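You operate a simulated robot arm through the tools that you are given. There is no shell and no other tool. Be economical: measure what you need, move in short steps, check, and stop when the job is done.

You run a simulated two-armed robot. Do the job below in one go: nothing can be reset, and whatever is moved stays where it is left.

## Task
Put the green memory card on the top of the blue cabinet. Press the white mute key to switch it off. Take the red spool and put it on top of the brown small carton on the top of the teal table. Take the blue patch plug from the top of the ledge cabinet and leave it on the orange notebook. Take the black coil from the top of the grey bench and put it on the open shelf of the steel cabinet. Fetch the green patch plug from the top of the long desk and stand it on the top of the teal table. Fetch the blue metal box and set it on the top of the blue cabinet. Open the left small drawer. Do these in any order. Set down upright: blue patch plug, green patch plug.

It is judged by the outcome, as a careful person would: the job done as asked, and still so three seconds after it is handed in. It fails if anything else is knocked over, pushed out of place, dropped, spilled or broken.

## Robot
Two 7-joint arms with three-finger grippers on one trunk, on a base that drives. Base frame: it is fixed to the floor where the robot stands at the start and does not move with it; the origin is under the middle of the robot, x ahead of it, y to its left, z up; the surface under the hand at the start is at about z = 0.73. Lengths are in m, angles in degrees, forces in N, time in s.
The left shoulder is at the start at [0.07, 0.146, 1.112], the right one opposite. With the tool pointing down near the work surface each hand reaches from about 0.26 to 0.68 m from the robot's upright axis, wherever it stands, measured 20 degrees to its own side. Places, roughly: black coil [-4.5, 2.25, 0.75]; blue metal box (6x9x5 cm) [-0.9, -3.2, 0.8]; blue patch plug (3x3x6 cm) [-1.9, 2, 0.9]; green memory card (4x1x5 cm) [0.5, -0.2, 0.8]; green patch plug (3x3x6 cm) [-1.1, -2.8, 0.8]; left small drawer [0.5, -1.1, 0.9]; open shelf of the steel cabinet [-6.6, 1.1, 0.3]; orange notebook [-1.25, 2.25, 0.75]; red spool (6x6x4 cm) [-1.7, 0.4, 0.7]; small carton [-1.25, 0.5, 0.75]; top of the blue cabinet (25x21 cm) [-1.38, 0.46, 0.88]; top of the teal table [-1.5, 0.5, 0.7]; white mute key [0.3, 0.5, 0.8]. Payload 2.2 kg a hand.
The TCP of each hand is the grasp point between the finger pads, 0.028 m short of the fingertips. In the tool frame z runs along the fingers and y along their closing line. The gripper opens to 0.102 m. The gripper's body begins 0.071 m behind the TCP.
Orientation is that of the tool frame in the base frame, as a unit quaternion [w, x, y, z]. With the fingers straight down and closing along the base's y, the tool's x points along the base's -x, its y along +y and its z along -z.

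## Interface
- The arms move only by the tool servo_tool. It takes "left_commands", "right_commands" or both (then of equal length, played together; a hand with none holds still); each is a list of rows, each a list of 7 numbers: the shift along the tool's x, y, z in m, then the turn, a rotation vector about the tool's x, y, z in degrees, then the closure, from 0 (fully open) to 1 (shut). In form: [[tx, ty, tz, ax, ay, az, claw], ...]. A call has 1 to 8 rows; each row shifts and turns the commanded pose from where the row before left it, along the tool's axes as they then stand. Each row takes 0.2 s and may step no farther than 0.05 m and 8.6 degrees from the row before; otherwise, or with a gripper value out of range, the whole call is refused. Where a pose cannot be reached the arm comes as near as it can. A force on the tool above 40 N (or 10 N above the force at the start of the call, whichever is more), or a blocked arm, ends the call early, and 0.2 s more pass. The fingers move at their own pace and stop on an object; they squeeze with about 31 N. The grip force told is the motor's: it shows also when the fingers shut on nothing. Time passes only in rows, and 0.2 s behind the last, so rows that do not move let the fingers close. It gives the time, the measured TCP pose, the force on the tool (base axes), the opening and the grip force at its end, in the units of the frame above (readings bear some noise), with the torque about the TCP (base axes, N m) and any sound that the robot's microphone picked up.
- Cameras (640 x 400 px; columns grow to the right, rows downward): "scene" is now at [0.1248, 0.0206, 1.313]; the picture's right is [0.38, -0.92, 0.00], its down [-0.61, -0.25, -0.75] and it looks along [0.70, 0.29, -0.66] (base axes); focal length 283 px, centre (320, 200). "left" rides on the left gripper at [0.072, 0.038, -0.086] in its tool frame; the picture's right is [-0.46, 0.89, 0.00], its down [-0.60, -0.32, -0.73] and it looks along [-0.65, -0.34, 0.68] (tool axes); focal length 256 px, centre (320, 200). "right" rides on the right gripper at [0.069, 0.044, -0.086] in its tool frame; the picture's right is [-0.53, 0.85, 0.00], its down [-0.58, -0.36, -0.73] and it looks along [-0.62, -0.39, 0.68] (tool axes); focal length 256 px, centre (320, 200). There is no depth. A picture from a camera that has moved, and an enlarged one, comes with that camera's place and axes in the base frame and with its lens. The place of the scene camera against the robot may be out by one fixed shift of up to 0.025 m in any direction.
- camera(camera): a new picture of that camera. No time passes.
- lift_body(by): slides the trunk up (or, below 0, down) by that many m; the arms and the scene camera ride with it, the base frame stays. It gives what a move gives, with no picture.
- steer(legs): drives the robot by 1 to 6 legs, each [ahead, left, turn to the left] in m, m and degrees, along the robot's own axes; the way and the turn of a leg run together, so that a leg with both is an arc; at most 1.5 m and 180 degrees a leg. The arms and the cameras ride along, it lands a little off, and it stops where it bumps. It gives what a move gives.
- pan_tilt(pan, tilt): turns the head with the scene camera to pan (to the left, within 86 degrees either way) and tilt (down, from -29 to 69), counted from straight ahead of the robot. It gives what a move gives.
- inspect(camera, box): a new picture of the part [left, top, right, bottom] of that camera's present view, enlarged. No time passes.
- sign_off(): hands the job in; it is judged then, once.

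Work in short steps. Places have to be worked out from the pictures, the camera data and where the tool is seen: move nearer, look again, correct. Check each grasp and each placing, and mend what went wrong. You have 207 turns and 194 pictures in all, those below and enlarged ones among them. Open the grippers and draw the arms clear of the work before you hand the job in, unless the task says otherwise; then end with one line.

The tools are called after ">>>" by a JSON object that holds its "fn" and its "kwargs". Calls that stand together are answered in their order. servo_tool: Moves the arms, as the interface text tells. Its arguments: {"type":"object","properties":{"left_commands":{"type":"array","items":{"type":"array","items":{"type":"number"}}},"right_commands":{"type":"array","items":{"type":"array","items":{"type":"number"}}}},"required":[]} The other tools are called the same way: lift_body (by) slides the trunk up or down; steer (legs) drives the base; pan_tilt (pan, tilt) turns the head that bears the scene camera; camera (camera) takes a picture; inspect (camera, box) takes an enlarged picture of a part of a camera's view; sign_off () hands the job in.

At the start:

```text
time: 0.0
left_position: [0.327, 0.4278, 1.0657]
left_orientation: [0.001, 0.001, 1.0, 0.0]
left_wrist_force: [-0.2, -0.1, -0.2]
left_torque: [-0.01, 0.02, -0.01]
left_grip_width: 0.1019
left_grip_force: 0.0
right_position: [0.4758, 0.0338, 1.0575]
right_orientation: [0.0, 0.0, 1.0, 0.0]
right_wrist_force: [0.3, -0.9, 0.0]
right_torque: [0.03, 0.0, -0.01]
right_grip_width: 0.102
right_grip_force: 0.1
trunk travel left (down, up): [-0.65, 0.29]
robot x, y, heading: [-0.0029, 0.003, 0.3]
head pan, tilt: [22.4, 41.0]
```

scene: 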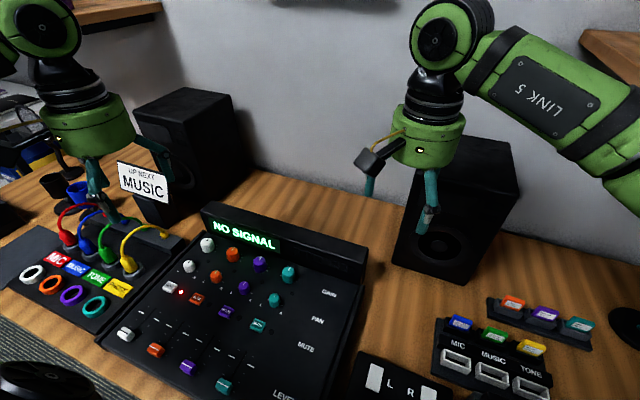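
right: 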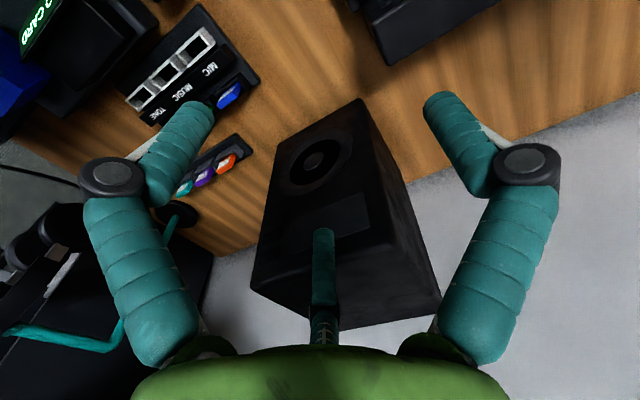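
left: 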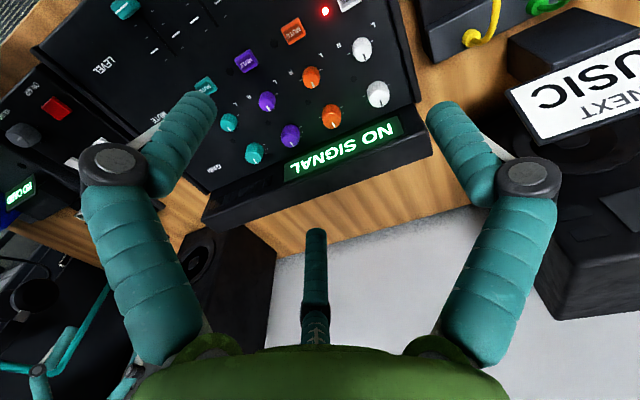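

The white mute key with its lit red LED shows at about [0.32, 0.46] by the left camera. I'll enlarge the mixer and the card rack.

>>> {"fn": "inspect", "kwargs": {"camera": "scene", "box": [100, 220, 300, 345]}}

>>> {"fn": "inspect", "kwargs": {"camera": "scene", "box": [420, 280, 612, 400]}}

>>> {"fn": "inspect", "kwargs": {"camera": "left", "box": [200, 0, 420, 137]}}

>>> {"fn": "inspect", "kwargs": {"camera": "right", "box": [90, 0, 310, 200]}}

```text
3.20 times, centred on (200, 282) of scene
camera zoom: at [0.1248, 0.0206, 1.313], right [0.38, -0.92, 0.0], down [-0.61, -0.25, -0.75], along [0.7, 0.29, -0.66], focal length 904 px, centre (704, -64)
```

zoom: 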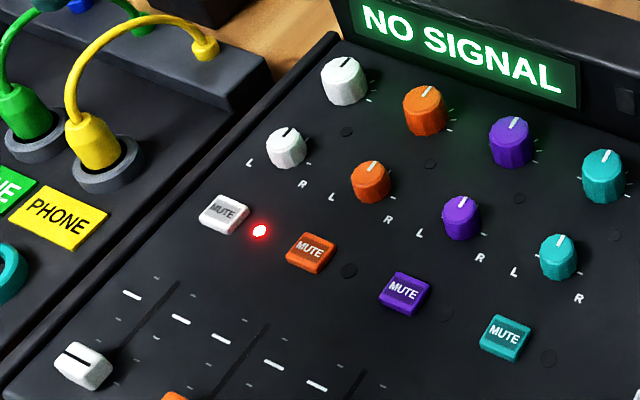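

```text
3.33 times, centred on (516, 340) of scene
camera zoom: at [0.1248, 0.0206, 1.313], right [0.38, -0.92, 0.0], down [-0.61, -0.25, -0.75], along [0.7, 0.29, -0.66], focal length 942 px, centre (-333, -267)
```

zoom: 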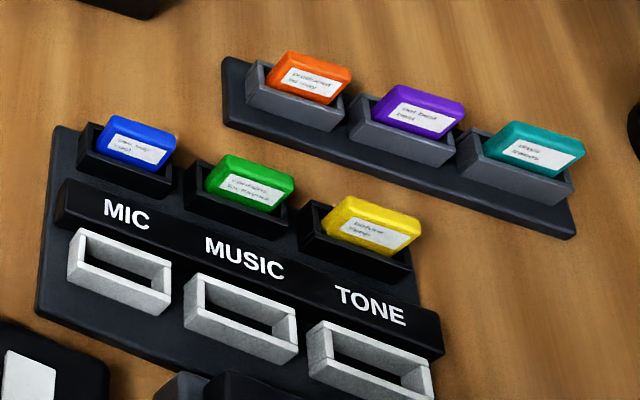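

```text
2.91 times, centred on (310, 68) of left
camera zoom: at [0.254, 0.4651, 1.1525], right [0.46, 0.89, 0.0], down [0.6, -0.32, 0.73], along [0.65, -0.34, -0.68], focal length 745 px, centre (349, 582)
```

zoom: 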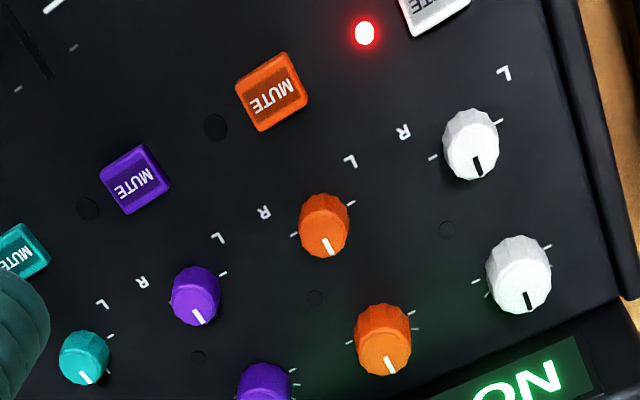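

```text
2.00 times, centred on (200, 100) of right
camera zoom: at [0.4069, 0.0772, 1.1445], right [0.53, 0.85, 0.0], down [0.58, -0.36, 0.73], along [0.62, -0.39, -0.68], focal length 512 px, centre (560, 400)
```

zoom: 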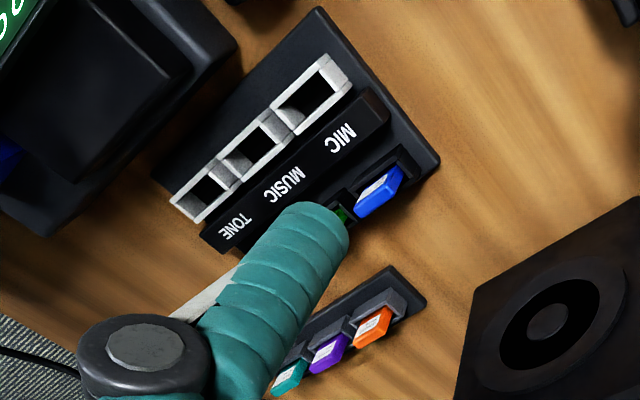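

I'll move the left hand over the mute key with the fingers closed, and the right hand toward the card rack.

>>> {"fn": "servo_tool", "kwargs": {"left_commands": [[0, 0.038, 0.0, 0, 0, 0, 1], [0, 0, 0.05, 0, 0, 0, 1], [0, 0, 0.05, 0, 0, 0, 1], [0, 0, 0.04, 0, 0, 0, 1], [0, 0, 0, 0, 0, 0, 1]], "right_commands": [[0, -0.05, 0, 0, 0, 0, 0], [0, -0.05, 0, 0, 0, 0, 0], [0, -0.05, 0, 0, 0, 0, 0], [0.01, -0.04, 0.03, 0, 0, 0, 0], [0, 0, 0.03, 0, 0, 0, 0]]}}

>>> {"fn": "camera", "kwargs": {"camera": "left"}}

>>> {"fn": "camera", "kwargs": {"camera": "right"}}

>>> {"fn": "camera", "kwargs": {"camera": "scene"}}

```text
refused: row 4 steps farther than a row can; nothing moved
```

```text
186 pictures are left
camera left: at [0.254, 0.4651, 1.1525], right [0.46, 0.89, 0.0], down [0.6, -0.32, 0.73], along [0.65, -0.34, -0.68], focal length 256 px, centre (320, 200)
```

left: 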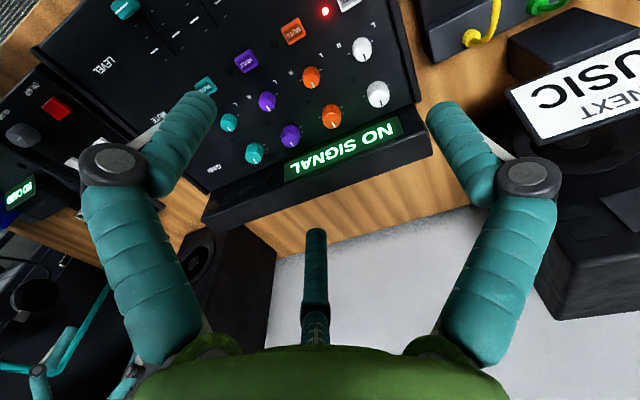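

```text
185 pictures are left
camera right: at [0.4069, 0.0772, 1.1445], right [0.53, 0.85, 0.0], down [0.58, -0.36, 0.73], along [0.62, -0.39, -0.68], focal length 256 px, centre (320, 200)
```

right: 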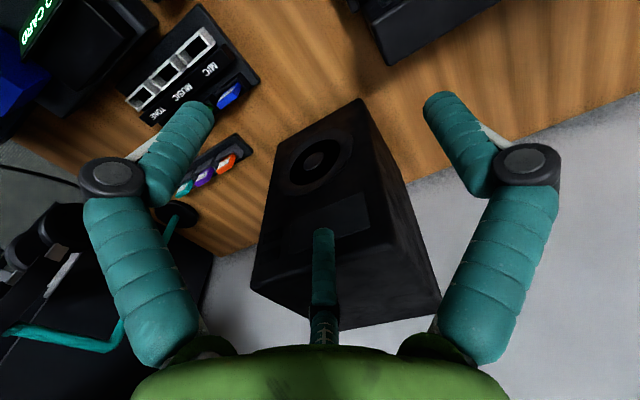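

```text
184 pictures are left
camera scene: at [0.1248, 0.0206, 1.313], right [0.38, -0.92, 0.0], down [-0.61, -0.25, -0.75], along [0.7, 0.29, -0.66], focal length 283 px, centre (320, 200)
```

scene: 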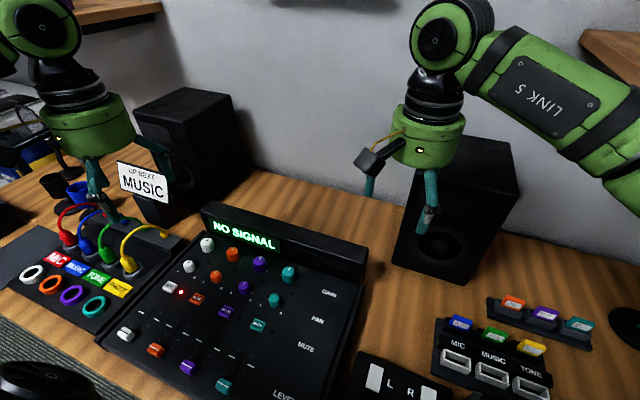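

Row 4 was over the step limit; nothing moved. I send the same move with smaller rows.

>>> {"fn": "servo_tool", "kwargs": {"left_commands": [[0, 0.038, 0.0, 0, 0, 0, 1], [0, 0, 0.048, 0, 0, 0, 1], [0, 0, 0.048, 0, 0, 0, 1], [0, 0, 0.03, 0, 0, 0, 1], [0, 0, 0, 0, 0, 0, 1]], "right_commands": [[0, -0.048, 0, 0, 0, 0, 0], [0, -0.048, 0, 0, 0, 0, 0], [0, -0.048, 0, 0, 0, 0, 0], [0.01, -0.03, 0.03, 0, 0, 0, 0], [0, 0, 0.03, 0, 0, 0, 0]]}}

>>> {"fn": "camera", "kwargs": {"camera": "left"}}

>>> {"fn": "camera", "kwargs": {"camera": "right"}}

```text
time: 1.2
left_position: [0.3262, 0.4664, 0.9412]
left_orientation: [-0.001, 0.0, 1.0, 0.0]
left_wrist_force: [0.1, -0.3, -0.1]
left_torque: [0.02, 0.0, 0.02]
left_grip_width: 0.0022
left_grip_force: 31.2
right_position: [0.4649, -0.1384, 0.9975]
right_orientation: [0.0, 0.001, 1.0, 0.0]
right_wrist_force: [-0.1, 0.6, 0.0]
right_torque: [-0.04, 0.01, 0.01]
right_grip_width: 0.1017
right_grip_force: 0.0
trunk travel left (down, up): [-0.65, 0.29]
robot x, y, heading: [0.0011, 0.0012, 0.1]
head pan, tilt: [22.4, 41.0]
```

```text
183 pictures are left
camera left: at [0.2535, 0.5035, 1.0265], right [0.47, 0.89, 0.0], down [0.6, -0.32, 0.73], along [0.65, -0.34, -0.68], focal length 256 px, centre (320, 200)
```

left: 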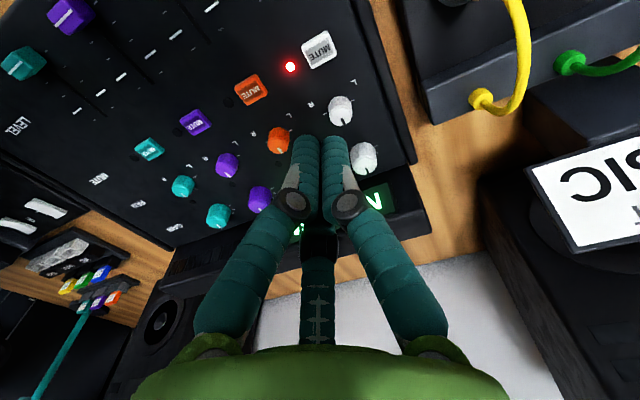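

```text
182 pictures are left
camera right: at [0.3974, -0.0962, 1.0832], right [0.53, 0.85, 0.0], down [0.58, -0.36, 0.73], along [0.62, -0.39, -0.68], focal length 256 px, centre (320, 200)
```

right: 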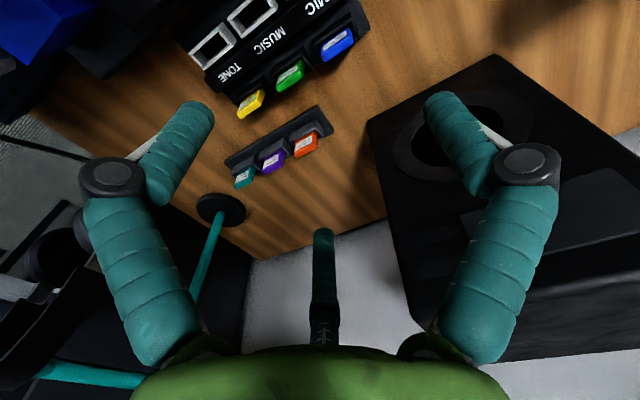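

The key triangulates to [0.327, 0.4665, 0.759], right below the left tips. I lower the left hand to just above it, and take a closer look at the cards with the right camera.

>>> {"fn": "servo_tool", "kwargs": {"left_commands": [[0, 0, 0.048, 0, 0, 0, 1], [0, 0, 0.048, 0, 0, 0, 1], [0, 0, 0.035, 0, 0, 0, 1], [0, 0, 0, 0, 0, 0, 1]]}}

>>> {"fn": "inspect", "kwargs": {"camera": "left", "box": [220, 20, 460, 170]}}

>>> {"fn": "inspect", "kwargs": {"camera": "right", "box": [180, 0, 380, 200]}}

```text
time: 2.2
left_position: [0.3276, 0.4658, 0.8099]
left_orientation: [0.0, 0.001, 1.0, 0.0]
left_wrist_force: [0.2, 0.3, 0.1]
left_torque: [-0.02, 0.03, -0.03]
left_grip_width: 0.0022
left_grip_force: 31.0
right_position: [0.4653, -0.1403, 0.9972]
right_orientation: [0.0, 0.0, 1.0, 0.0]
right_wrist_force: [-0.1, -0.5, 0.6]
right_torque: [-0.03, -0.02, -0.01]
right_grip_width: 0.1018
right_grip_force: 0.0
trunk travel left (down, up): [-0.65, 0.29]
robot x, y, heading: [-0.0002, -0.0003, 0.2]
head pan, tilt: [22.4, 41.0]
```

```text
2.67 times, centred on (340, 95) of left
camera zoom: at [0.2538, 0.503, 0.8954], right [0.46, 0.89, 0.0], down [0.6, -0.32, 0.73], along [0.65, -0.34, -0.68], focal length 683 px, centre (267, 480)
```

zoom: 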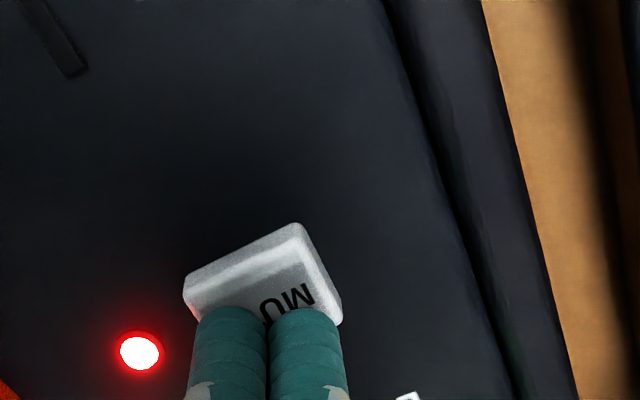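

```text
2.00 times, centred on (280, 100) of right
camera zoom: at [0.397, -0.0966, 1.0834], right [0.53, 0.85, 0.0], down [0.58, -0.36, 0.73], along [0.62, -0.39, -0.68], focal length 512 px, centre (400, 400)
```

zoom: 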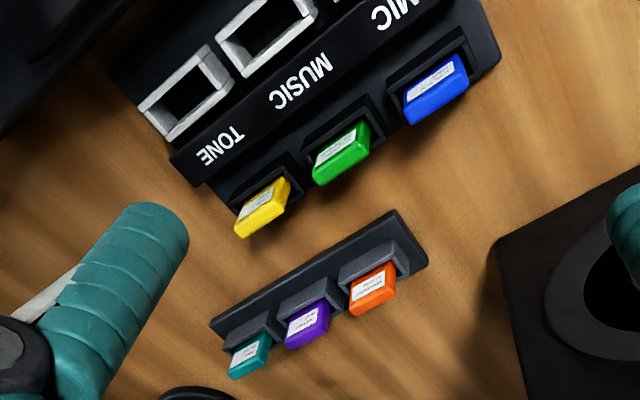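

The tips are just over the key and the LED is still on. Step down until I feel it.

>>> {"fn": "servo_tool", "kwargs": {"left_commands": [[0, 0, 0.016, 0, 0, 0, 1], [0, 0, 0.005, 0, 0, 0, 1], [0, 0, 0.003, 0, 0, 0, 1]]}}

>>> {"fn": "inspect", "kwargs": {"camera": "left", "box": [220, 20, 460, 170]}}

```text
time: 2.6
left_position: [0.3274, 0.4666, 0.8015]
left_orientation: [0.003, -0.001, 1.0, 0.002]
left_wrist_force: [-4.3, -1.6, 10.2]
left_torque: [-0.08, 0.15, 0.06]
left_grip_width: 0.006
left_grip_force: 31.7
right_position: [0.4662, -0.14, 0.9977]
right_orientation: [0.0, 0.0, 1.0, 0.0]
right_wrist_force: [0.2, 0.7, -0.8]
right_torque: [-0.04, 0.02, -0.02]
right_grip_width: 0.102
right_grip_force: 0.1
trunk travel left (down, up): [-0.65, 0.29]
robot x, y, heading: [-0.0001, -0.0007, -0.2]
head pan, tilt: [22.4, 41.0]
heard: click
stopped in row 1 (left hand): the force on the tool passed its limit at 92 N (the readings are from after the stop); the commanded pose is now the measured one
```

```text
2.67 times, centred on (340, 95) of left
camera zoom: at [0.2543, 0.5027, 0.888], right [0.46, 0.89, 0.01], down [0.6, -0.32, 0.73], along [0.65, -0.34, -0.68], focal length 683 px, centre (267, 480)
```

zoom: 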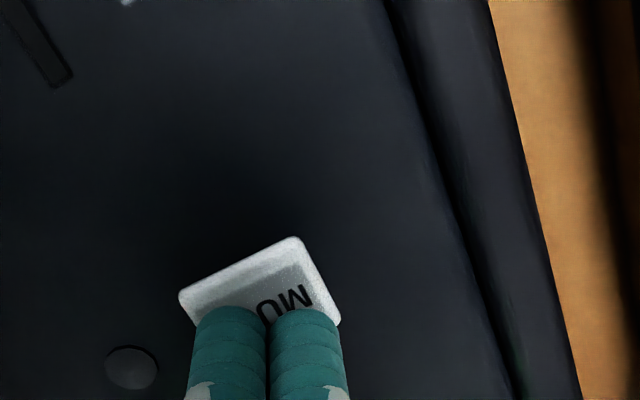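

Click heard and the LED is off: mute done. I lift the left hand clear, and move the right hand over the green card, turning it 90° to close across the card's thickness.

>>> {"fn": "servo_tool", "kwargs": {"left_commands": [[0, 0, -0.045, 0, 0, 0, 1], [0, 0, -0.048, 0, 0, 0, 1], [0, 0, -0.048, 0, 0, 0, 1], [0, 0, -0.048, 0, 0, 0, 1], [0, 0, 0, 0, 0, 0, 1], [0, 0, 0, 0, 0, 0, 1], [0, 0, 0, 0, 0, 0, 1], [0, 0, 0, 0, 0, 0, 1]], "right_commands": [[-0.012, -0.047, 0, 0, 0, 0, 0], [0, 0, 0, 0, 0, 8.5, 0], [0, 0, 0, 0, 0, 8.5, 0], [0, 0, 0, 0, 0, 8.5, 0], [0, 0, 0, 0, 0, 8.5, 0], [0, 0, 0, 0, 0, 8.5, 0], [0, 0, 0, 0, 0, 8.5, 0], [0, 0, 0, 0, 0, 8.5, 0]]}}

>>> {"fn": "servo_tool", "kwargs": {"right_commands": [[0, 0, 0, 0, 0, 8.5, 0.3], [0, 0, 0, 0, 0, 8.5, 0.3], [0, 0, 0, 0, 0, 8.5, 0.3], [0, 0, 0, 0, 0, 5, 0.3]]}}

>>> {"fn": "camera", "kwargs": {"camera": "right"}}

>>> {"fn": "camera", "kwargs": {"camera": "scene"}}

```text
time: 4.4
left_position: [0.3285, 0.4678, 0.9896]
left_orientation: [0.003, -0.001, 1.0, 0.002]
left_wrist_force: [-0.4, 0.0, -0.1]
left_torque: [-0.01, 0.02, 0.03]
left_grip_width: 0.0022
left_grip_force: 31.1
right_position: [0.4783, -0.1858, 0.9981]
right_orientation: [0.0, 0.497, 0.868, 0.0]
right_wrist_force: [-0.6, 0.9, 0.7]
right_torque: [0.02, 0.01, -0.03]
right_grip_width: 0.1019
right_grip_force: 0.1
trunk travel left (down, up): [-0.65, 0.29]
robot x, y, heading: [-0.0044, -0.0008, 0.1]
head pan, tilt: [22.4, 41.0]
```

```text
time: 5.4
left_position: [0.3295, 0.4678, 0.9896]
left_orientation: [0.003, -0.002, 1.0, 0.002]
left_wrist_force: [0.1, -0.2, -0.3]
left_torque: [0.03, -0.02, 0.01]
left_grip_width: 0.0024
left_grip_force: 31.0
right_position: [0.4772, -0.1874, 0.9983]
right_orientation: [0.0, 0.708, 0.706, 0.0]
right_wrist_force: [0.0, 0.5, -1.2]
right_torque: [-0.03, -0.03, 0.03]
right_grip_width: 0.0715
right_grip_force: 0.0
trunk travel left (down, up): [-0.65, 0.29]
robot x, y, heading: [-0.003, 0.0009, 0.3]
head pan, tilt: [22.4, 41.0]
```

```text
178 pictures are left
camera right: at [0.5218, -0.1178, 1.0833], right [0.84, -0.54, 0.0], down [-0.37, -0.58, 0.73], along [-0.39, -0.62, -0.68], focal length 256 px, centre (320, 200)
```

right: 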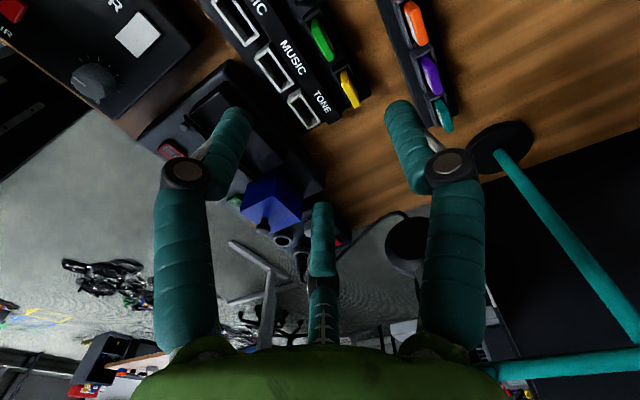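

```text
177 pictures are left
camera scene: at [0.1249, 0.0208, 1.313], right [0.38, -0.92, 0.0], down [-0.61, -0.25, -0.75], along [0.7, 0.29, -0.66], focal length 283 px, centre (320, 200)
```

scene: 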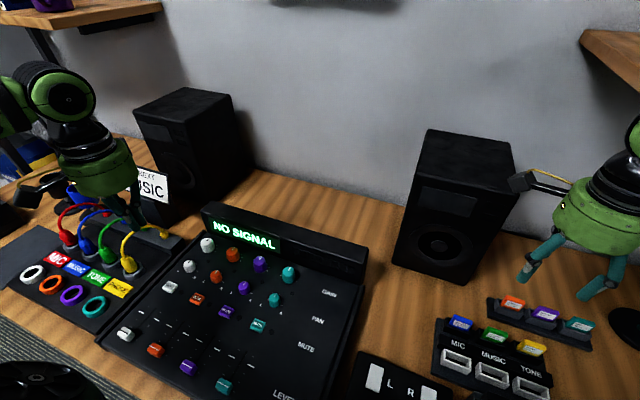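

The green card triangulates to [0.480, -0.189, 0.773]. I lower the right hand to about z 0.86 with a narrower opening and look.

>>> {"fn": "servo_tool", "kwargs": {"right_commands": [[0, 0.003, 0.048, 0, 0, 0, 0.5], [0, 0, 0.048, 0, 0, 0, 0.55], [0, 0, 0.04, 0, 0, 0, 0.55], [0, 0, 0, 0, 0, 0, 0.55]]}}

>>> {"fn": "inspect", "kwargs": {"camera": "right", "box": [180, 0, 480, 188]}}

>>> {"fn": "pan_tilt", "kwargs": {"pan": -20, "tilt": 45}}

>>> {"fn": "camera", "kwargs": {"camera": "scene"}}

```text
time: 6.4
left_position: [0.3274, 0.4666, 0.9915]
left_orientation: [0.004, -0.002, 1.0, 0.002]
left_wrist_force: [0.3, -0.1, 0.6]
left_torque: [0.02, 0.0, 0.0]
left_grip_width: 0.0021
left_grip_force: 31.7
right_position: [0.4807, -0.187, 0.861]
right_orientation: [0.0, 0.707, 0.707, 0.001]
right_wrist_force: [-0.4, -0.2, 0.2]
right_torque: [-0.02, -0.02, 0.03]
right_grip_width: 0.046
right_grip_force: 0.0
trunk travel left (down, up): [-0.65, 0.29]
robot x, y, heading: [0.0027, 0.0006, 0.1]
head pan, tilt: [22.4, 41.0]
```

```text
2.13 times, centred on (330, 94) of right
camera zoom: at [0.5247, -0.1177, 0.9466], right [0.85, -0.53, 0.0], down [-0.36, -0.58, 0.73], along [-0.39, -0.62, -0.68], focal length 545 px, centre (299, 426)
```

zoom: 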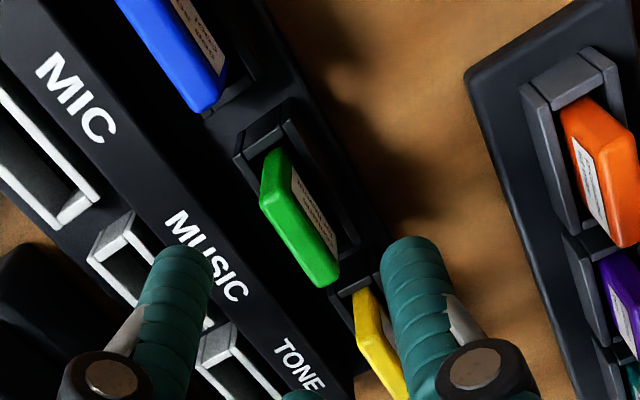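

```text
time: 7.5
left_position: [0.3273, 0.4686, 0.99]
left_orientation: [0.004, -0.001, 1.0, 0.001]
left_wrist_force: [0.0, 1.7, -0.6]
left_torque: [0.04, 0.02, -0.01]
left_grip_width: 0.0022
left_grip_force: 31.8
right_position: [0.4812, -0.1864, 0.8608]
right_orientation: [0.0, 0.707, 0.707, 0.0]
right_wrist_force: [0.2, 0.2, -0.8]
right_torque: [0.02, 0.01, 0.02]
right_grip_width: 0.0457
right_grip_force: 0.0
trunk travel left (down, up): [-0.65, 0.29]
robot x, y, heading: [0.0022, -0.0033, -0.1]
head pan, tilt: [-20.0, 45.0]
```

```text
175 pictures are left
camera scene: at [0.1234, -0.0391, 1.3072], right [-0.34, -0.94, 0.0], down [-0.66, 0.24, -0.71], along [0.66, -0.24, -0.71], focal length 283 px, centre (320, 200)
```

scene: 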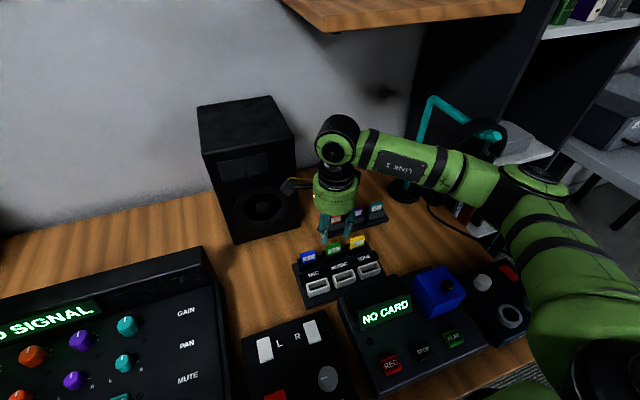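

The card stands upright between the fingers, centred near [0.481, -0.186]. I narrow to 3 cm, descend, and check the view before gripping.

>>> {"fn": "servo_tool", "kwargs": {"right_commands": [[0, 0, 0.03, 0, 0, 0, 0.7], [0, 0, 0.02, 0, 0, 0, 0.7], [0, 0, 0.01, 0, 0, 0, 0.7], [0, 0, 0, 0, 0, 0, 0.7]]}}

>>> {"fn": "inspect", "kwargs": {"camera": "right", "box": [180, 0, 480, 188]}}

>>> {"fn": "inspect", "kwargs": {"camera": "scene", "box": [260, 150, 420, 310]}}

```text
time: 8.5
left_position: [0.3268, 0.4669, 0.9899]
left_orientation: [0.004, -0.001, 1.0, 0.002]
left_wrist_force: [0.0, 0.8, -1.0]
left_torque: [0.0, -0.03, -0.03]
left_grip_width: 0.0021
left_grip_force: 31.6
right_position: [0.4804, -0.1858, 0.801]
right_orientation: [0.0, 0.706, 0.708, 0.0]
right_wrist_force: [-0.3, -0.4, 0.5]
right_torque: [-0.01, 0.0, 0.0]
right_grip_width: 0.0305
right_grip_force: 0.1
trunk travel left (down, up): [-0.65, 0.29]
robot x, y, heading: [0.0004, 0.0003, -0.2]
head pan, tilt: [-20.0, 45.0]
```

```text
2.13 times, centred on (330, 94) of right
camera zoom: at [0.5239, -0.1172, 0.8868], right [0.85, -0.53, 0.0], down [-0.36, -0.58, 0.73], along [-0.39, -0.62, -0.68], focal length 545 px, centre (299, 426)
```

zoom: 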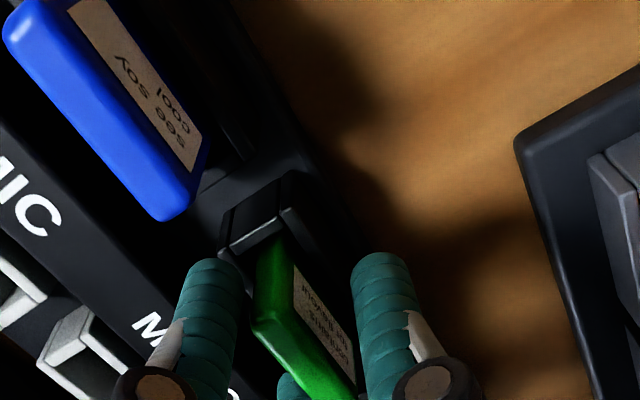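

```text
2.50 times, centred on (340, 230) of scene
camera zoom: at [0.1226, -0.0389, 1.3071], right [-0.34, -0.94, 0.0], down [-0.66, 0.24, -0.71], along [0.67, -0.24, -0.71], focal length 706 px, centre (270, 125)
```

zoom: 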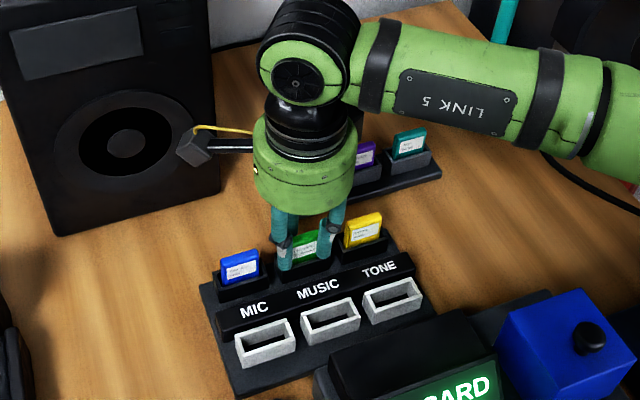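

The card is well between the fingers. I go 5 mm lower, close, and lift a little.

>>> {"fn": "servo_tool", "kwargs": {"right_commands": [[0, 0, 0.005, 0, 0, 0, 0.7], [0, 0, 0, 0, 0, 0, 1], [0, 0, 0, 0, 0, 0, 1], [0, 0, 0, 0, 0, 0, 1]]}}

>>> {"fn": "servo_tool", "kwargs": {"right_commands": [[0, 0, -0.02, 0, 0, 0, 1], [0, 0, -0.03, 0, 0, 0, 1], [0, 0, -0.045, 0, 0, 0, 1], [0, 0, -0.045, 0, 0, 0, 1]]}}

>>> {"fn": "inspect", "kwargs": {"camera": "right", "box": [180, 0, 480, 188]}}

>>> {"fn": "inspect", "kwargs": {"camera": "scene", "box": [260, 100, 420, 310]}}

```text
time: 9.5
left_position: [0.327, 0.4685, 0.9904]
left_orientation: [0.003, 0.0, 1.0, 0.001]
left_wrist_force: [-0.5, 0.1, 0.1]
left_torque: [0.03, 0.04, 0.0]
left_grip_width: 0.002
left_grip_force: 31.4
right_position: [0.4782, -0.1833, 0.7958]
right_orientation: [-0.001, 0.706, 0.709, 0.0]
right_wrist_force: [-10.5, 11.8, -6.4]
right_torque: [0.64, 0.37, -0.31]
right_grip_width: 0.0145
right_grip_force: 31.2
trunk travel left (down, up): [-0.65, 0.29]
robot x, y, heading: [0.0005, 0.001, -0.0]
head pan, tilt: [-20.0, 45.0]
```

```text
time: 10.5
left_position: [0.3267, 0.4676, 0.99]
left_orientation: [0.003, -0.001, 1.0, 0.002]
left_wrist_force: [0.5, -0.5, -0.4]
left_torque: [0.01, -0.02, 0.0]
left_grip_width: 0.0021
left_grip_force: 31.1
right_position: [0.4805, -0.1882, 0.9359]
right_orientation: [0.001, 0.707, 0.707, 0.001]
right_wrist_force: [-0.3, 0.6, -0.4]
right_torque: [0.0, 0.0, 0.02]
right_grip_width: 0.0115
right_grip_force: 31.4
trunk travel left (down, up): [-0.65, 0.29]
robot x, y, heading: [0.0008, -0.002, -0.1]
head pan, tilt: [-20.0, 45.0]
```

```text
2.13 times, centred on (330, 94) of right
camera zoom: at [0.5242, -0.1185, 1.0236], right [0.84, -0.53, 0.0], down [-0.37, -0.58, 0.73], along [-0.39, -0.62, -0.68], focal length 545 px, centre (299, 426)
```

zoom: 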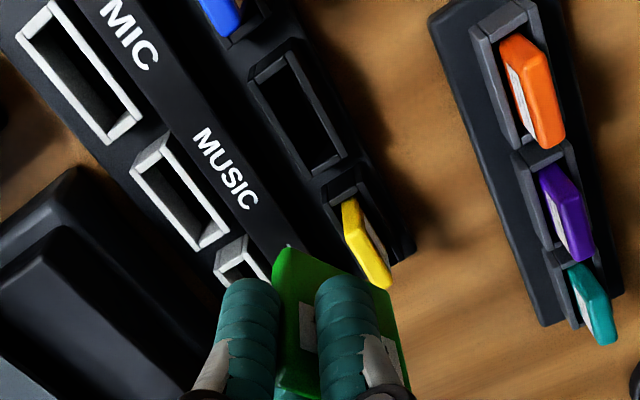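

```text
1.90 times, centred on (340, 205) of scene
camera zoom: at [0.1228, -0.0389, 1.3073], right [-0.34, -0.94, 0.0], down [-0.66, 0.24, -0.71], along [0.66, -0.24, -0.71], focal length 538 px, centre (282, 190)
```

zoom: 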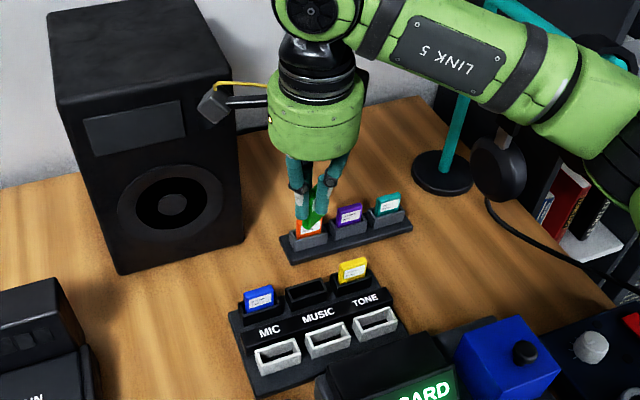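

The card is held. I raise the right hand, draw both in, back off from the desk, and look toward the drawer.

>>> {"fn": "servo_tool", "kwargs": {"left_commands": [[0.04, 0, -0.02, 0, 0, 0, 1], [0.04, 0, 0, 0, 0, 0, 1], [0, 0, 0, 0, 0, 0, 1], [0, 0, 0, 0, 0, 0, 1]], "right_commands": [[0, 0, -0.045, 0, 0, 0, 1], [0, 0, -0.045, 0, 0, 0, 1], [0, -0.045, -0.02, 0, 0, 0, 1], [0, -0.045, 0, 0, 0, 0, 1]]}}

>>> {"fn": "steer", "kwargs": {"legs": [[-0.45, 0, 0]]}}

>>> {"fn": "pan_tilt", "kwargs": {"pan": -60, "tilt": 20}}

>>> {"fn": "camera", "kwargs": {"camera": "scene"}}

```text
time: 11.5
left_position: [0.245, 0.4657, 1.0102]
left_orientation: [0.003, -0.001, 1.0, 0.001]
left_wrist_force: [-0.5, 0.4, 0.2]
left_torque: [0.02, -0.01, 0.02]
left_grip_width: 0.002
left_grip_force: 31.9
right_position: [0.3893, -0.1883, 1.0457]
right_orientation: [0.001, 0.707, 0.707, 0.0]
right_wrist_force: [-0.3, 0.8, 0.6]
right_torque: [0.0, 0.0, -0.01]
right_grip_width: 0.0116
right_grip_force: 30.9
trunk travel left (down, up): [-0.65, 0.29]
robot x, y, heading: [-0.0004, 0.0005, 0.0]
head pan, tilt: [-20.0, 45.0]
```

```text
time: 14.2
left_position: [-0.1992, 0.4659, 1.0091]
left_orientation: [0.002, -0.001, 1.0, 0.001]
left_wrist_force: [-1.0, 0.5, -0.2]
left_torque: [-0.01, -0.02, 0.03]
left_grip_width: 0.0021
left_grip_force: 30.9
right_position: [-0.055, -0.1862, 1.0457]
right_orientation: [0.0, 0.706, 0.708, 0.0]
right_wrist_force: [0.3, 0.1, -0.1]
right_torque: [0.01, 0.0, 0.0]
right_grip_width: 0.011
right_grip_force: 30.8
trunk travel left (down, up): [-0.65, 0.29]
robot x, y, heading: [-0.4462, 0.0015, 0.2]
head pan, tilt: [-20.0, 45.0]
```

```text
time: 15.3
left_position: [-0.1976, 0.4658, 1.0094]
left_orientation: [0.003, -0.001, 1.0, 0.002]
left_wrist_force: [-0.4, 0.5, 0.1]
left_torque: [-0.01, -0.01, 0.0]
left_grip_width: 0.0021
left_grip_force: 31.2
right_position: [-0.0548, -0.1869, 1.0463]
right_orientation: [0.0, 0.707, 0.707, 0.0]
right_wrist_force: [-0.1, -0.1, 0.6]
right_torque: [-0.02, 0.01, 0.01]
right_grip_width: 0.011
right_grip_force: 31.2
trunk travel left (down, up): [-0.65, 0.29]
robot x, y, heading: [-0.4499, -0.0041, 0.2]
head pan, tilt: [-60.0, 20.0]
```

```text
170 pictures are left
camera scene: at [-0.3518, -0.0923, 1.3459], right [-0.86, -0.5, 0.0], down [-0.17, 0.3, -0.94], along [0.47, -0.81, -0.34], focal length 283 px, centre (320, 200)
```

scene: 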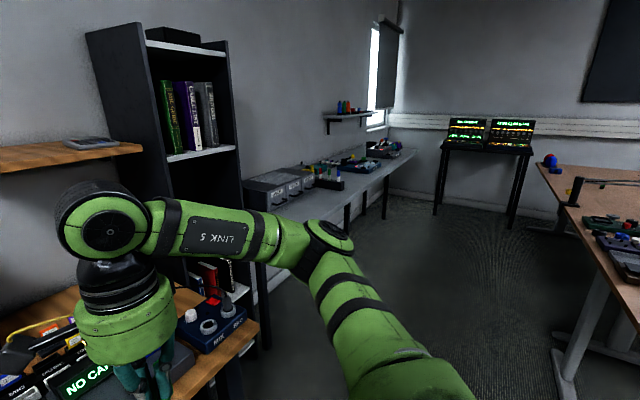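

The small drawer unit sits on the grey desk beyond the bookshelf. I slide right to y about -1.1 and look at it square on.

>>> {"fn": "steer", "kwargs": {"legs": [[0, -1.2, 0]]}}

>>> {"fn": "pan_tilt", "kwargs": {"pan": 5, "tilt": 30}}

>>> {"fn": "camera", "kwargs": {"camera": "scene"}}

```text
time: 21.4
left_position: [-0.1958, -0.7333, 1.0092]
left_orientation: [0.003, -0.007, 1.0, 0.002]
left_wrist_force: [0.1, -0.4, -0.6]
left_torque: [0.03, 0.01, -0.02]
left_grip_width: 0.0022
left_grip_force: 32.2
right_position: [-0.0435, -1.3846, 1.0451]
right_orientation: [0.0, 0.702, 0.712, 0.001]
right_wrist_force: [-1.2, 0.0, -0.8]
right_torque: [-0.02, -0.03, 0.01]
right_grip_width: 0.0113
right_grip_force: 30.7
trunk travel left (down, up): [-0.65, 0.29]
robot x, y, heading: [-0.4374, -1.2059, 1.0]
head pan, tilt: [-60.0, 20.0]
```

```text
time: 22.7
left_position: [-0.1947, -0.7339, 1.0088]
left_orientation: [0.003, -0.007, 1.0, 0.002]
left_wrist_force: [-0.5, -0.1, 0.3]
left_torque: [0.02, 0.02, -0.01]
left_grip_width: 0.0023
left_grip_force: 31.3
right_position: [-0.042, -1.3845, 1.0454]
right_orientation: [0.0, 0.703, 0.712, 0.001]
right_wrist_force: [0.7, 0.9, -0.1]
right_torque: [0.0, 0.02, 0.03]
right_grip_width: 0.0108
right_grip_force: 31.3
trunk travel left (down, up): [-0.65, 0.29]
robot x, y, heading: [-0.4367, -1.1999, 1.0]
head pan, tilt: [5.0, 30.0]
```

```text
169 pictures are left
camera scene: at [-0.2994, -1.2049, 1.3299], right [0.1, -0.99, 0.0], down [-0.5, -0.05, -0.87], along [0.86, 0.09, -0.5], focal length 283 px, centre (320, 200)
```

scene: 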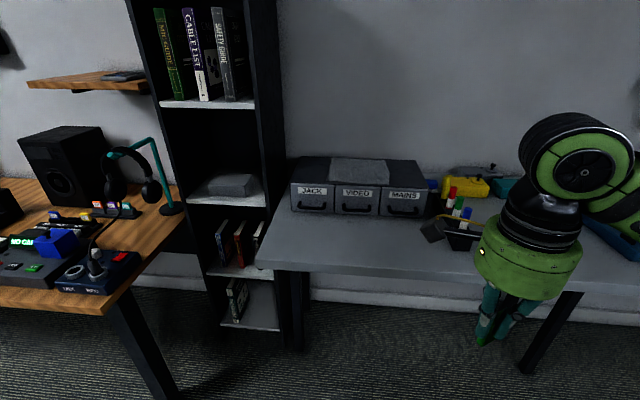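

I zoom in on the drawer fronts.

>>> {"fn": "inspect", "kwargs": {"camera": "scene", "box": [270, 140, 440, 246]}}

```text
3.76 times, centred on (355, 193) of scene
camera zoom: at [-0.2994, -1.2049, 1.3299], right [0.1, -0.99, 0.0], down [-0.5, -0.05, -0.87], along [0.86, 0.09, -0.5], focal length 1064 px, centre (188, 226)
```

zoom: 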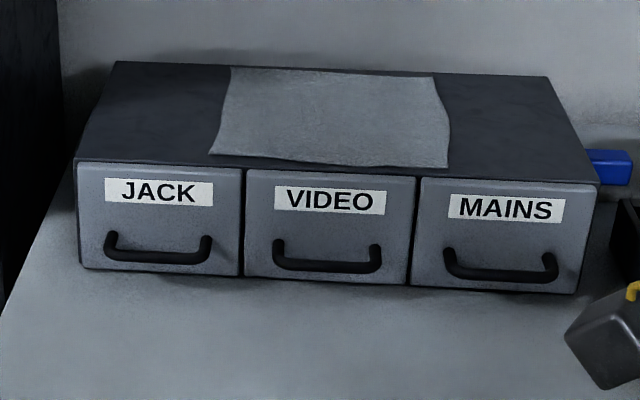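

The left drawer is JACK with a bow handle at about [0.47, -1.09, 0.79]. I raise the right hand, drive up to the desk, and begin turning the left hand to face the handle.

>>> {"fn": "servo_tool", "kwargs": {"right_commands": [[0, 0, -0.045, 0, 0, 0, 1], [0, 0, -0.045, 0, 0, 0, 1], [0, 0, 0, 0, 0, 0, 1], [0, 0, 0, 0, 0, 0, 1], [0, 0, 0, 0, 0, 0, 1], [0, 0, 0, 0, 0, 0, 1], [0, 0, 0, 0, 0, 0, 1], [0, 0, 0, 0, 0, 0, 1]], "left_commands": [[0, -0.02, -0.03, 0, 0, -8.5, 1], [0, 0, 0, 0, 0, -8.5, 1], [0, 0, 0, 0, 0, -8.5, 1], [0, 0, 0, 0, 0, -8.5, 0.5], [0, 0, 0, 0, 0, -8.5, 0.5], [0, 0, 0, 0, 0, -8.5, 0.5], [0, 0, 0, 0, 0, -8.5, 0.5], [0, 0, 0, 0, 0, -8.5, 0.5]]}}

>>> {"fn": "servo_tool", "kwargs": {"left_commands": [[0, 0, 0, 0, 0, -8.5, 0.5], [0, 0, 0, 0, 0, -8.5, 0.5], [0, 0, 0, 0, 0, -5, 0.5], [0, 0, 0, 8, 0, 0, 0.5], [0, 0, 0, 8, 0, 0, 0.5], [0, 0, 0, 8, 0, 0, 0.5], [0, 0, 0, 8, 0, 0, 0.5], [0, 0, 0, 8, 0, 0, 0.5]]}}

>>> {"fn": "steer", "kwargs": {"legs": [[0.32, 0, -1]]}}

>>> {"fn": "camera", "kwargs": {"camera": "left"}}

>>> {"fn": "camera", "kwargs": {"camera": "scene"}}

```text
time: 24.5
left_position: [-0.1946, -0.7537, 1.0399]
left_orientation: [0.003, -0.566, 0.824, 0.0]
left_wrist_force: [0.2, 0.0, 0.1]
left_torque: [0.01, 0.02, 0.02]
left_grip_width: 0.0512
left_grip_force: 0.1
right_position: [-0.0432, -1.3854, 1.1351]
right_orientation: [0.0, 0.702, 0.712, -0.001]
right_wrist_force: [0.6, 0.9, 0.9]
right_torque: [0.02, 0.02, 0.04]
right_grip_width: 0.0107
right_grip_force: 30.4
trunk travel left (down, up): [-0.65, 0.29]
robot x, y, heading: [-0.4326, -1.2008, 0.7]
head pan, tilt: [5.0, 30.0]
```

```text
time: 26.3
left_position: [-0.195, -0.7524, 1.0378]
left_orientation: [-0.248, 0.668, -0.659, 0.243]
left_wrist_force: [-0.6, 0.3, 0.3]
left_torque: [-0.04, -0.05, -0.01]
left_grip_width: 0.051
left_grip_force: 0.0
right_position: [-0.0447, -1.384, 1.1357]
right_orientation: [0.0, 0.703, 0.711, 0.001]
right_wrist_force: [-0.6, -0.5, -0.3]
right_torque: [-0.01, -0.03, 0.0]
right_grip_width: 0.011
right_grip_force: 30.6
trunk travel left (down, up): [-0.65, 0.29]
robot x, y, heading: [-0.4308, -1.2025, 0.6]
head pan, tilt: [5.0, 30.0]
```

```text
time: 28.5
left_position: [0.1325, -0.7559, 1.0389]
left_orientation: [0.244, -0.661, 0.666, -0.244]
left_wrist_force: [0.0, 0.1, -0.1]
left_torque: [-0.01, 0.0, -0.06]
left_grip_width: 0.0513
left_grip_force: 0.0
right_position: [0.271, -1.3909, 1.1359]
right_orientation: [0.0, 0.709, 0.705, 0.0]
right_wrist_force: [0.4, 0.0, -0.1]
right_torque: [0.0, -0.01, 0.02]
right_grip_width: 0.0107
right_grip_force: 30.8
trunk travel left (down, up): [-0.65, 0.29]
robot x, y, heading: [-0.1166, -1.1999, -0.2]
head pan, tilt: [5.0, 30.0]
```

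```text
167 pictures are left
camera left: at [0.0464, -0.8299, 1.0796], right [-0.67, 0.47, -0.57], down [-0.23, 0.6, 0.76], along [0.7, 0.64, -0.3], focal length 256 px, centre (320, 200)
```

left: 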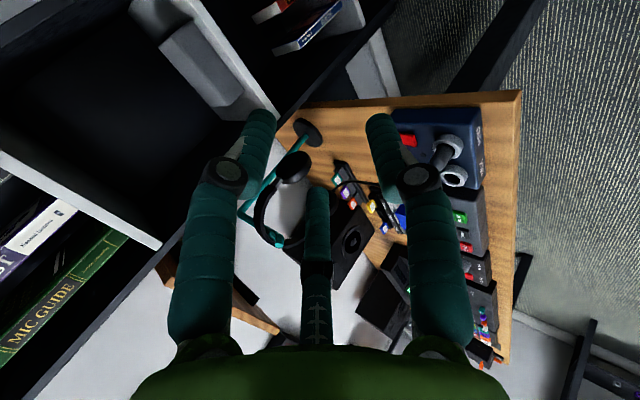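

```text
166 pictures are left
camera scene: at [0.0193, -1.2062, 1.3299], right [0.08, -1.0, 0.0], down [-0.5, -0.04, -0.87], along [0.86, 0.07, -0.5], focal length 283 px, centre (320, 200)
```

scene: 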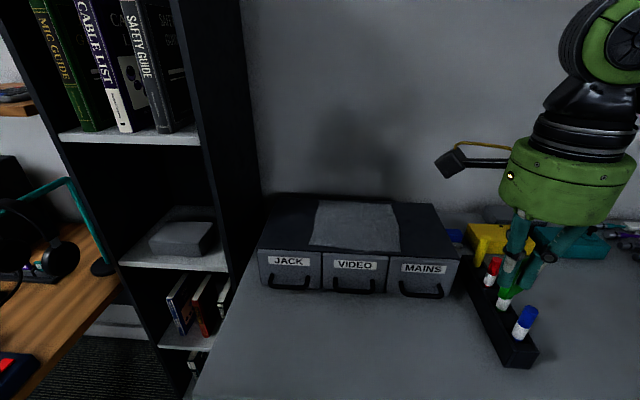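

Triangulating from two scene views puts the JACK handle near [0.425, -1.107, 0.883]. I zoom to calibrate the scene camera on the right fingertips and get the handle detail.

>>> {"fn": "inspect", "kwargs": {"camera": "scene", "box": [230, 220, 390, 320]}}

>>> {"fn": "inspect", "kwargs": {"camera": "scene", "box": [460, 180, 620, 320]}}

```text
4.00 times, centred on (310, 270) of scene
camera zoom: at [0.0193, -1.2062, 1.3299], right [0.08, -1.0, 0.0], down [-0.5, -0.04, -0.87], along [0.86, 0.07, -0.5], focal length 1130 px, centre (360, -80)
```

zoom: 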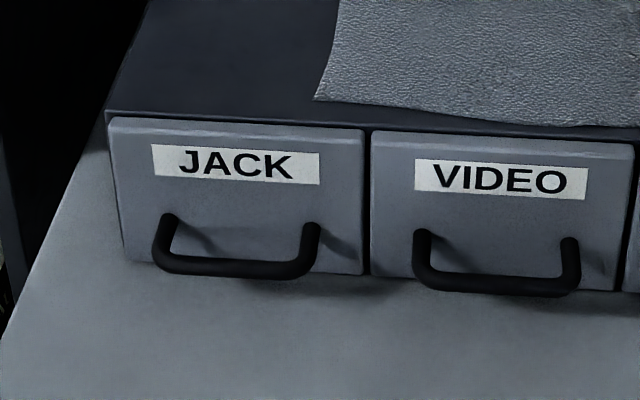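

```text
2.86 times, centred on (540, 250) of scene
camera zoom: at [0.0193, -1.2062, 1.3299], right [0.08, -1.0, 0.0], down [-0.5, -0.04, -0.87], along [0.86, 0.07, -0.5], focal length 807 px, centre (-309, 57)
```

zoom: 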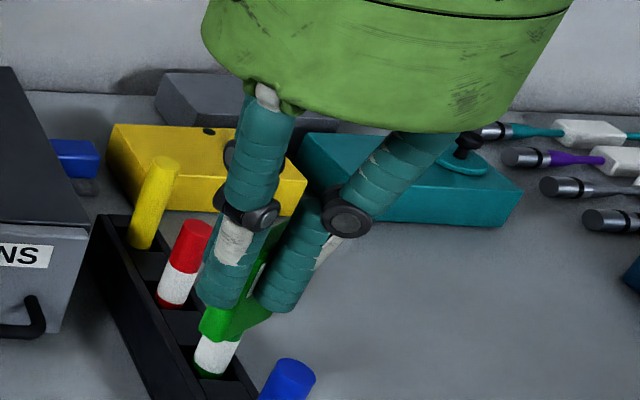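

The scene camera offset is about (+0.008, +0.011, +0.017), so the handle should be near [0.433, -1.096, 0.90]. I move the left hand over in front of it, short of contact, opening 3.5 cm.

>>> {"fn": "servo_tool", "kwargs": {"left_commands": [[0.0486, 0, 0, 0, 0, 0, 0.65], [0.0486, 0, 0, 0, 0, 0, 0.65], [0.0486, 0, 0, 0, 0, 0, 0.65], [0.0486, 0, 0, 0, 0, 0, 0.65], [0.0486, 0, 0, 0, 0, 0, 0.65], [0.0486, 0, 0, 0, 0, 0, 0.65], [0.0486, 0, 0, 0, 0, 0, 0.65]]}}

>>> {"fn": "servo_tool", "kwargs": {"left_commands": [[0, -0.0281, 0.03, 0, 0, 0, 0.65], [0, -0.0281, 0.03, 0, 0, 0, 0.65], [0, -0.0281, 0.03, 0, 0, 0, 0.65], [0, -0.0281, 0.03, 0, 0, 0, 0.65], [0, -0.0281, 0.03, 0, 0, 0, 0.65], [0, 0, 0.03, 0, 0, 0, 0.65], [0, 0, 0, 0, 0, 0, 0.65]]}}

>>> {"fn": "camera", "kwargs": {"camera": "left"}}

>>> {"fn": "inspect", "kwargs": {"camera": "scene", "box": [190, 180, 430, 330]}}

```text
time: 30.1
left_position: [0.1921, -0.9733, 1.1628]
left_orientation: [0.244, -0.663, 0.666, -0.242]
left_wrist_force: [0.3, -0.1, -0.2]
left_torque: [0.04, 0.0, 0.03]
left_grip_width: 0.0355
left_grip_force: 0.0
left hand out of reach, approached as far as the arm can: row 1, 2, 3, 4, 5, 6, 7
right_position: [0.2732, -1.3939, 1.1357]
right_orientation: [0.0, 0.709, 0.705, 0.001]
right_wrist_force: [0.0, -0.5, -1.1]
right_torque: [0.02, 0.01, 0.0]
right_grip_width: 0.0109
right_grip_force: 30.8
trunk travel left (down, up): [-0.65, 0.29]
robot x, y, heading: [-0.1184, -1.2001, -0.3]
head pan, tilt: [5.0, 30.0]
```

```text
time: 31.7
left_position: [0.4173, -0.9728, 1.1177]
left_orientation: [0.244, -0.662, 0.665, -0.243]
left_wrist_force: [0.1, -0.3, -0.1]
left_torque: [0.0, -0.03, -0.01]
left_grip_width: 0.0357
left_grip_force: 0.1
right_position: [0.2715, -1.3924, 1.1357]
right_orientation: [0.0, 0.709, 0.705, 0.0]
right_wrist_force: [-0.2, 0.1, 0.1]
right_torque: [0.02, -0.02, 0.02]
right_grip_width: 0.0109
right_grip_force: 30.8
trunk travel left (down, up): [-0.65, 0.29]
robot x, y, heading: [-0.1124, -1.2032, -0.1]
head pan, tilt: [5.0, 30.0]
```

```text
163 pictures are left
camera left: at [0.3301, -1.0448, 1.1589], right [-0.67, 0.47, -0.57], down [-0.23, 0.6, 0.76], along [0.7, 0.64, -0.3], focal length 256 px, centre (320, 200)
```

left: 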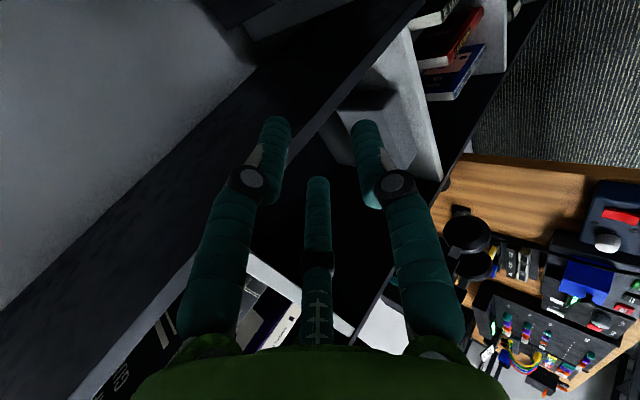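

```text
2.67 times, centred on (310, 255) of scene
camera zoom: at [0.0193, -1.2065, 1.3299], right [0.08, -1.0, 0.0], down [-0.5, -0.04, -0.87], along [0.86, 0.07, -0.5], focal length 754 px, centre (347, 53)
```

zoom: 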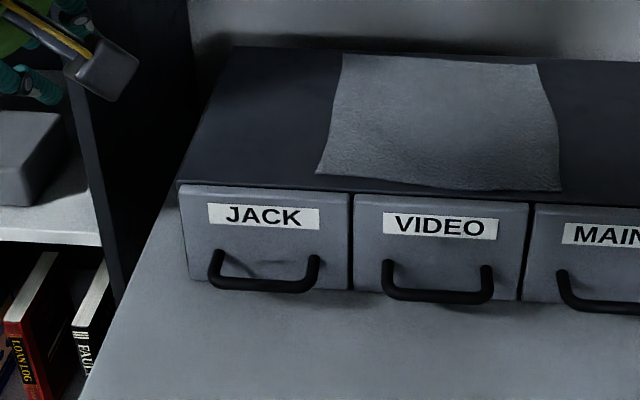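

The first leg grazed an unreachable zone, leaving the hand at [0.417, -0.973, 1.118]. I correct: back slightly, across to y -1.096, then down to the pre-grasp point.

>>> {"fn": "servo_tool", "kwargs": {"left_commands": [[0.02, 0.033, -0.0277, 0, 0, 0, 0.65], [0.045, 0, 0, 0, 0, 0, 0.65], [0.045, 0, 0, 0, 0, 0, 0.65], [0.013, 0.032, 0.03, 0, 0, 0, 0.65], [0, 0.032, 0.038, 0, 0, 0, 0.65], [0, 0.031, 0.038, 0, 0, 0, 0.65], [0, 0, 0, 0, 0, 0, 0.65]]}}

>>> {"fn": "camera", "kwargs": {"camera": "scene"}}

>>> {"fn": "camera", "kwargs": {"camera": "left"}}

```text
time: 33.3
left_position: [0.4024, -1.0585, 1.0142]
left_orientation: [0.244, -0.66, 0.667, -0.243]
left_wrist_force: [-0.1, 0.5, 0.2]
left_torque: [0.0, -0.03, -0.02]
left_grip_width: 0.0356
left_grip_force: 0.1
left hand out of reach, approached as far as the arm can: row 4, 5, 6
right_position: [0.27, -1.3913, 1.1355]
right_orientation: [0.0, 0.709, 0.706, 0.001]
right_wrist_force: [-0.3, 0.9, -0.8]
right_torque: [-0.01, -0.03, -0.01]
right_grip_width: 0.0107
right_grip_force: 30.7
trunk travel left (down, up): [-0.65, 0.29]
robot x, y, heading: [-0.1172, -1.2028, -0.5]
head pan, tilt: [5.0, 30.0]
```

```text
161 pictures are left
camera scene: at [0.0179, -1.2063, 1.3301], right [0.08, -1.0, 0.0], down [-0.5, -0.04, -0.87], along [0.86, 0.07, -0.5], focal length 283 px, centre (320, 200)
```

scene: 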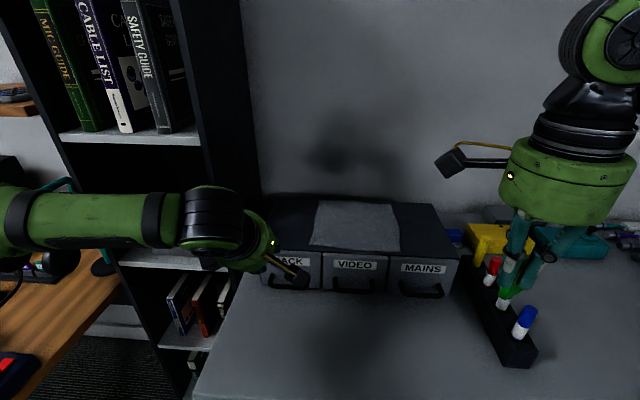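

```text
160 pictures are left
camera left: at [0.3159, -1.1314, 1.0557], right [-0.67, 0.47, -0.57], down [-0.23, 0.6, 0.77], along [0.71, 0.64, -0.3], focal length 256 px, centre (320, 200)
```

left: 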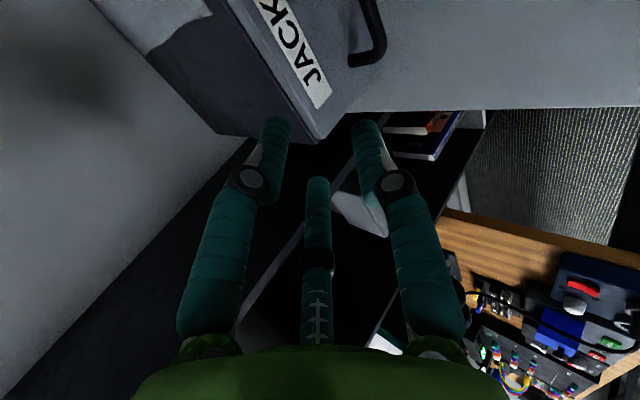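

The desk is higher here, so the left arm is cramped. I raise the trunk 0.15 m and shift the base right 0.08 m.

>>> {"fn": "lift_body", "kwargs": {"by": 0.15}}

>>> {"fn": "steer", "kwargs": {"legs": [[-0.03, -0.08, 0]]}}

```text
time: 35.0
left_position: [0.4031, -1.0591, 1.1631]
left_orientation: [0.242, -0.66, 0.668, -0.243]
left_wrist_force: [0.4, 0.7, 0.7]
left_torque: [0.03, -0.04, -0.04]
left_grip_width: 0.0357
left_grip_force: 0.1
right_position: [0.2727, -1.3918, 1.2847]
right_orientation: [0.0, 0.709, 0.705, 0.0]
right_wrist_force: [-0.4, -0.4, -0.2]
right_torque: [0.03, -0.03, 0.0]
right_grip_width: 0.0106
right_grip_force: 31.1
trunk travel left (down, up): [-0.8, 0.14]
robot x, y, heading: [-0.1181, -1.1992, -0.1]
head pan, tilt: [5.0, 30.0]
```

```text
time: 36.1
left_position: [0.3754, -1.1327, 1.1626]
left_orientation: [0.241, -0.661, 0.668, -0.243]
left_wrist_force: [0.1, 0.3, -0.1]
left_torque: [0.0, -0.01, -0.04]
left_grip_width: 0.0359
left_grip_force: 0.2
right_position: [0.2429, -1.4661, 1.2865]
right_orientation: [0.0, 0.709, 0.706, -0.002]
right_wrist_force: [0.5, 0.1, -0.2]
right_torque: [-0.06, 0.0, 0.01]
right_grip_width: 0.0106
right_grip_force: 30.7
trunk travel left (down, up): [-0.8, 0.14]
robot x, y, heading: [-0.1452, -1.2819, -0.4]
head pan, tilt: [5.0, 30.0]
```

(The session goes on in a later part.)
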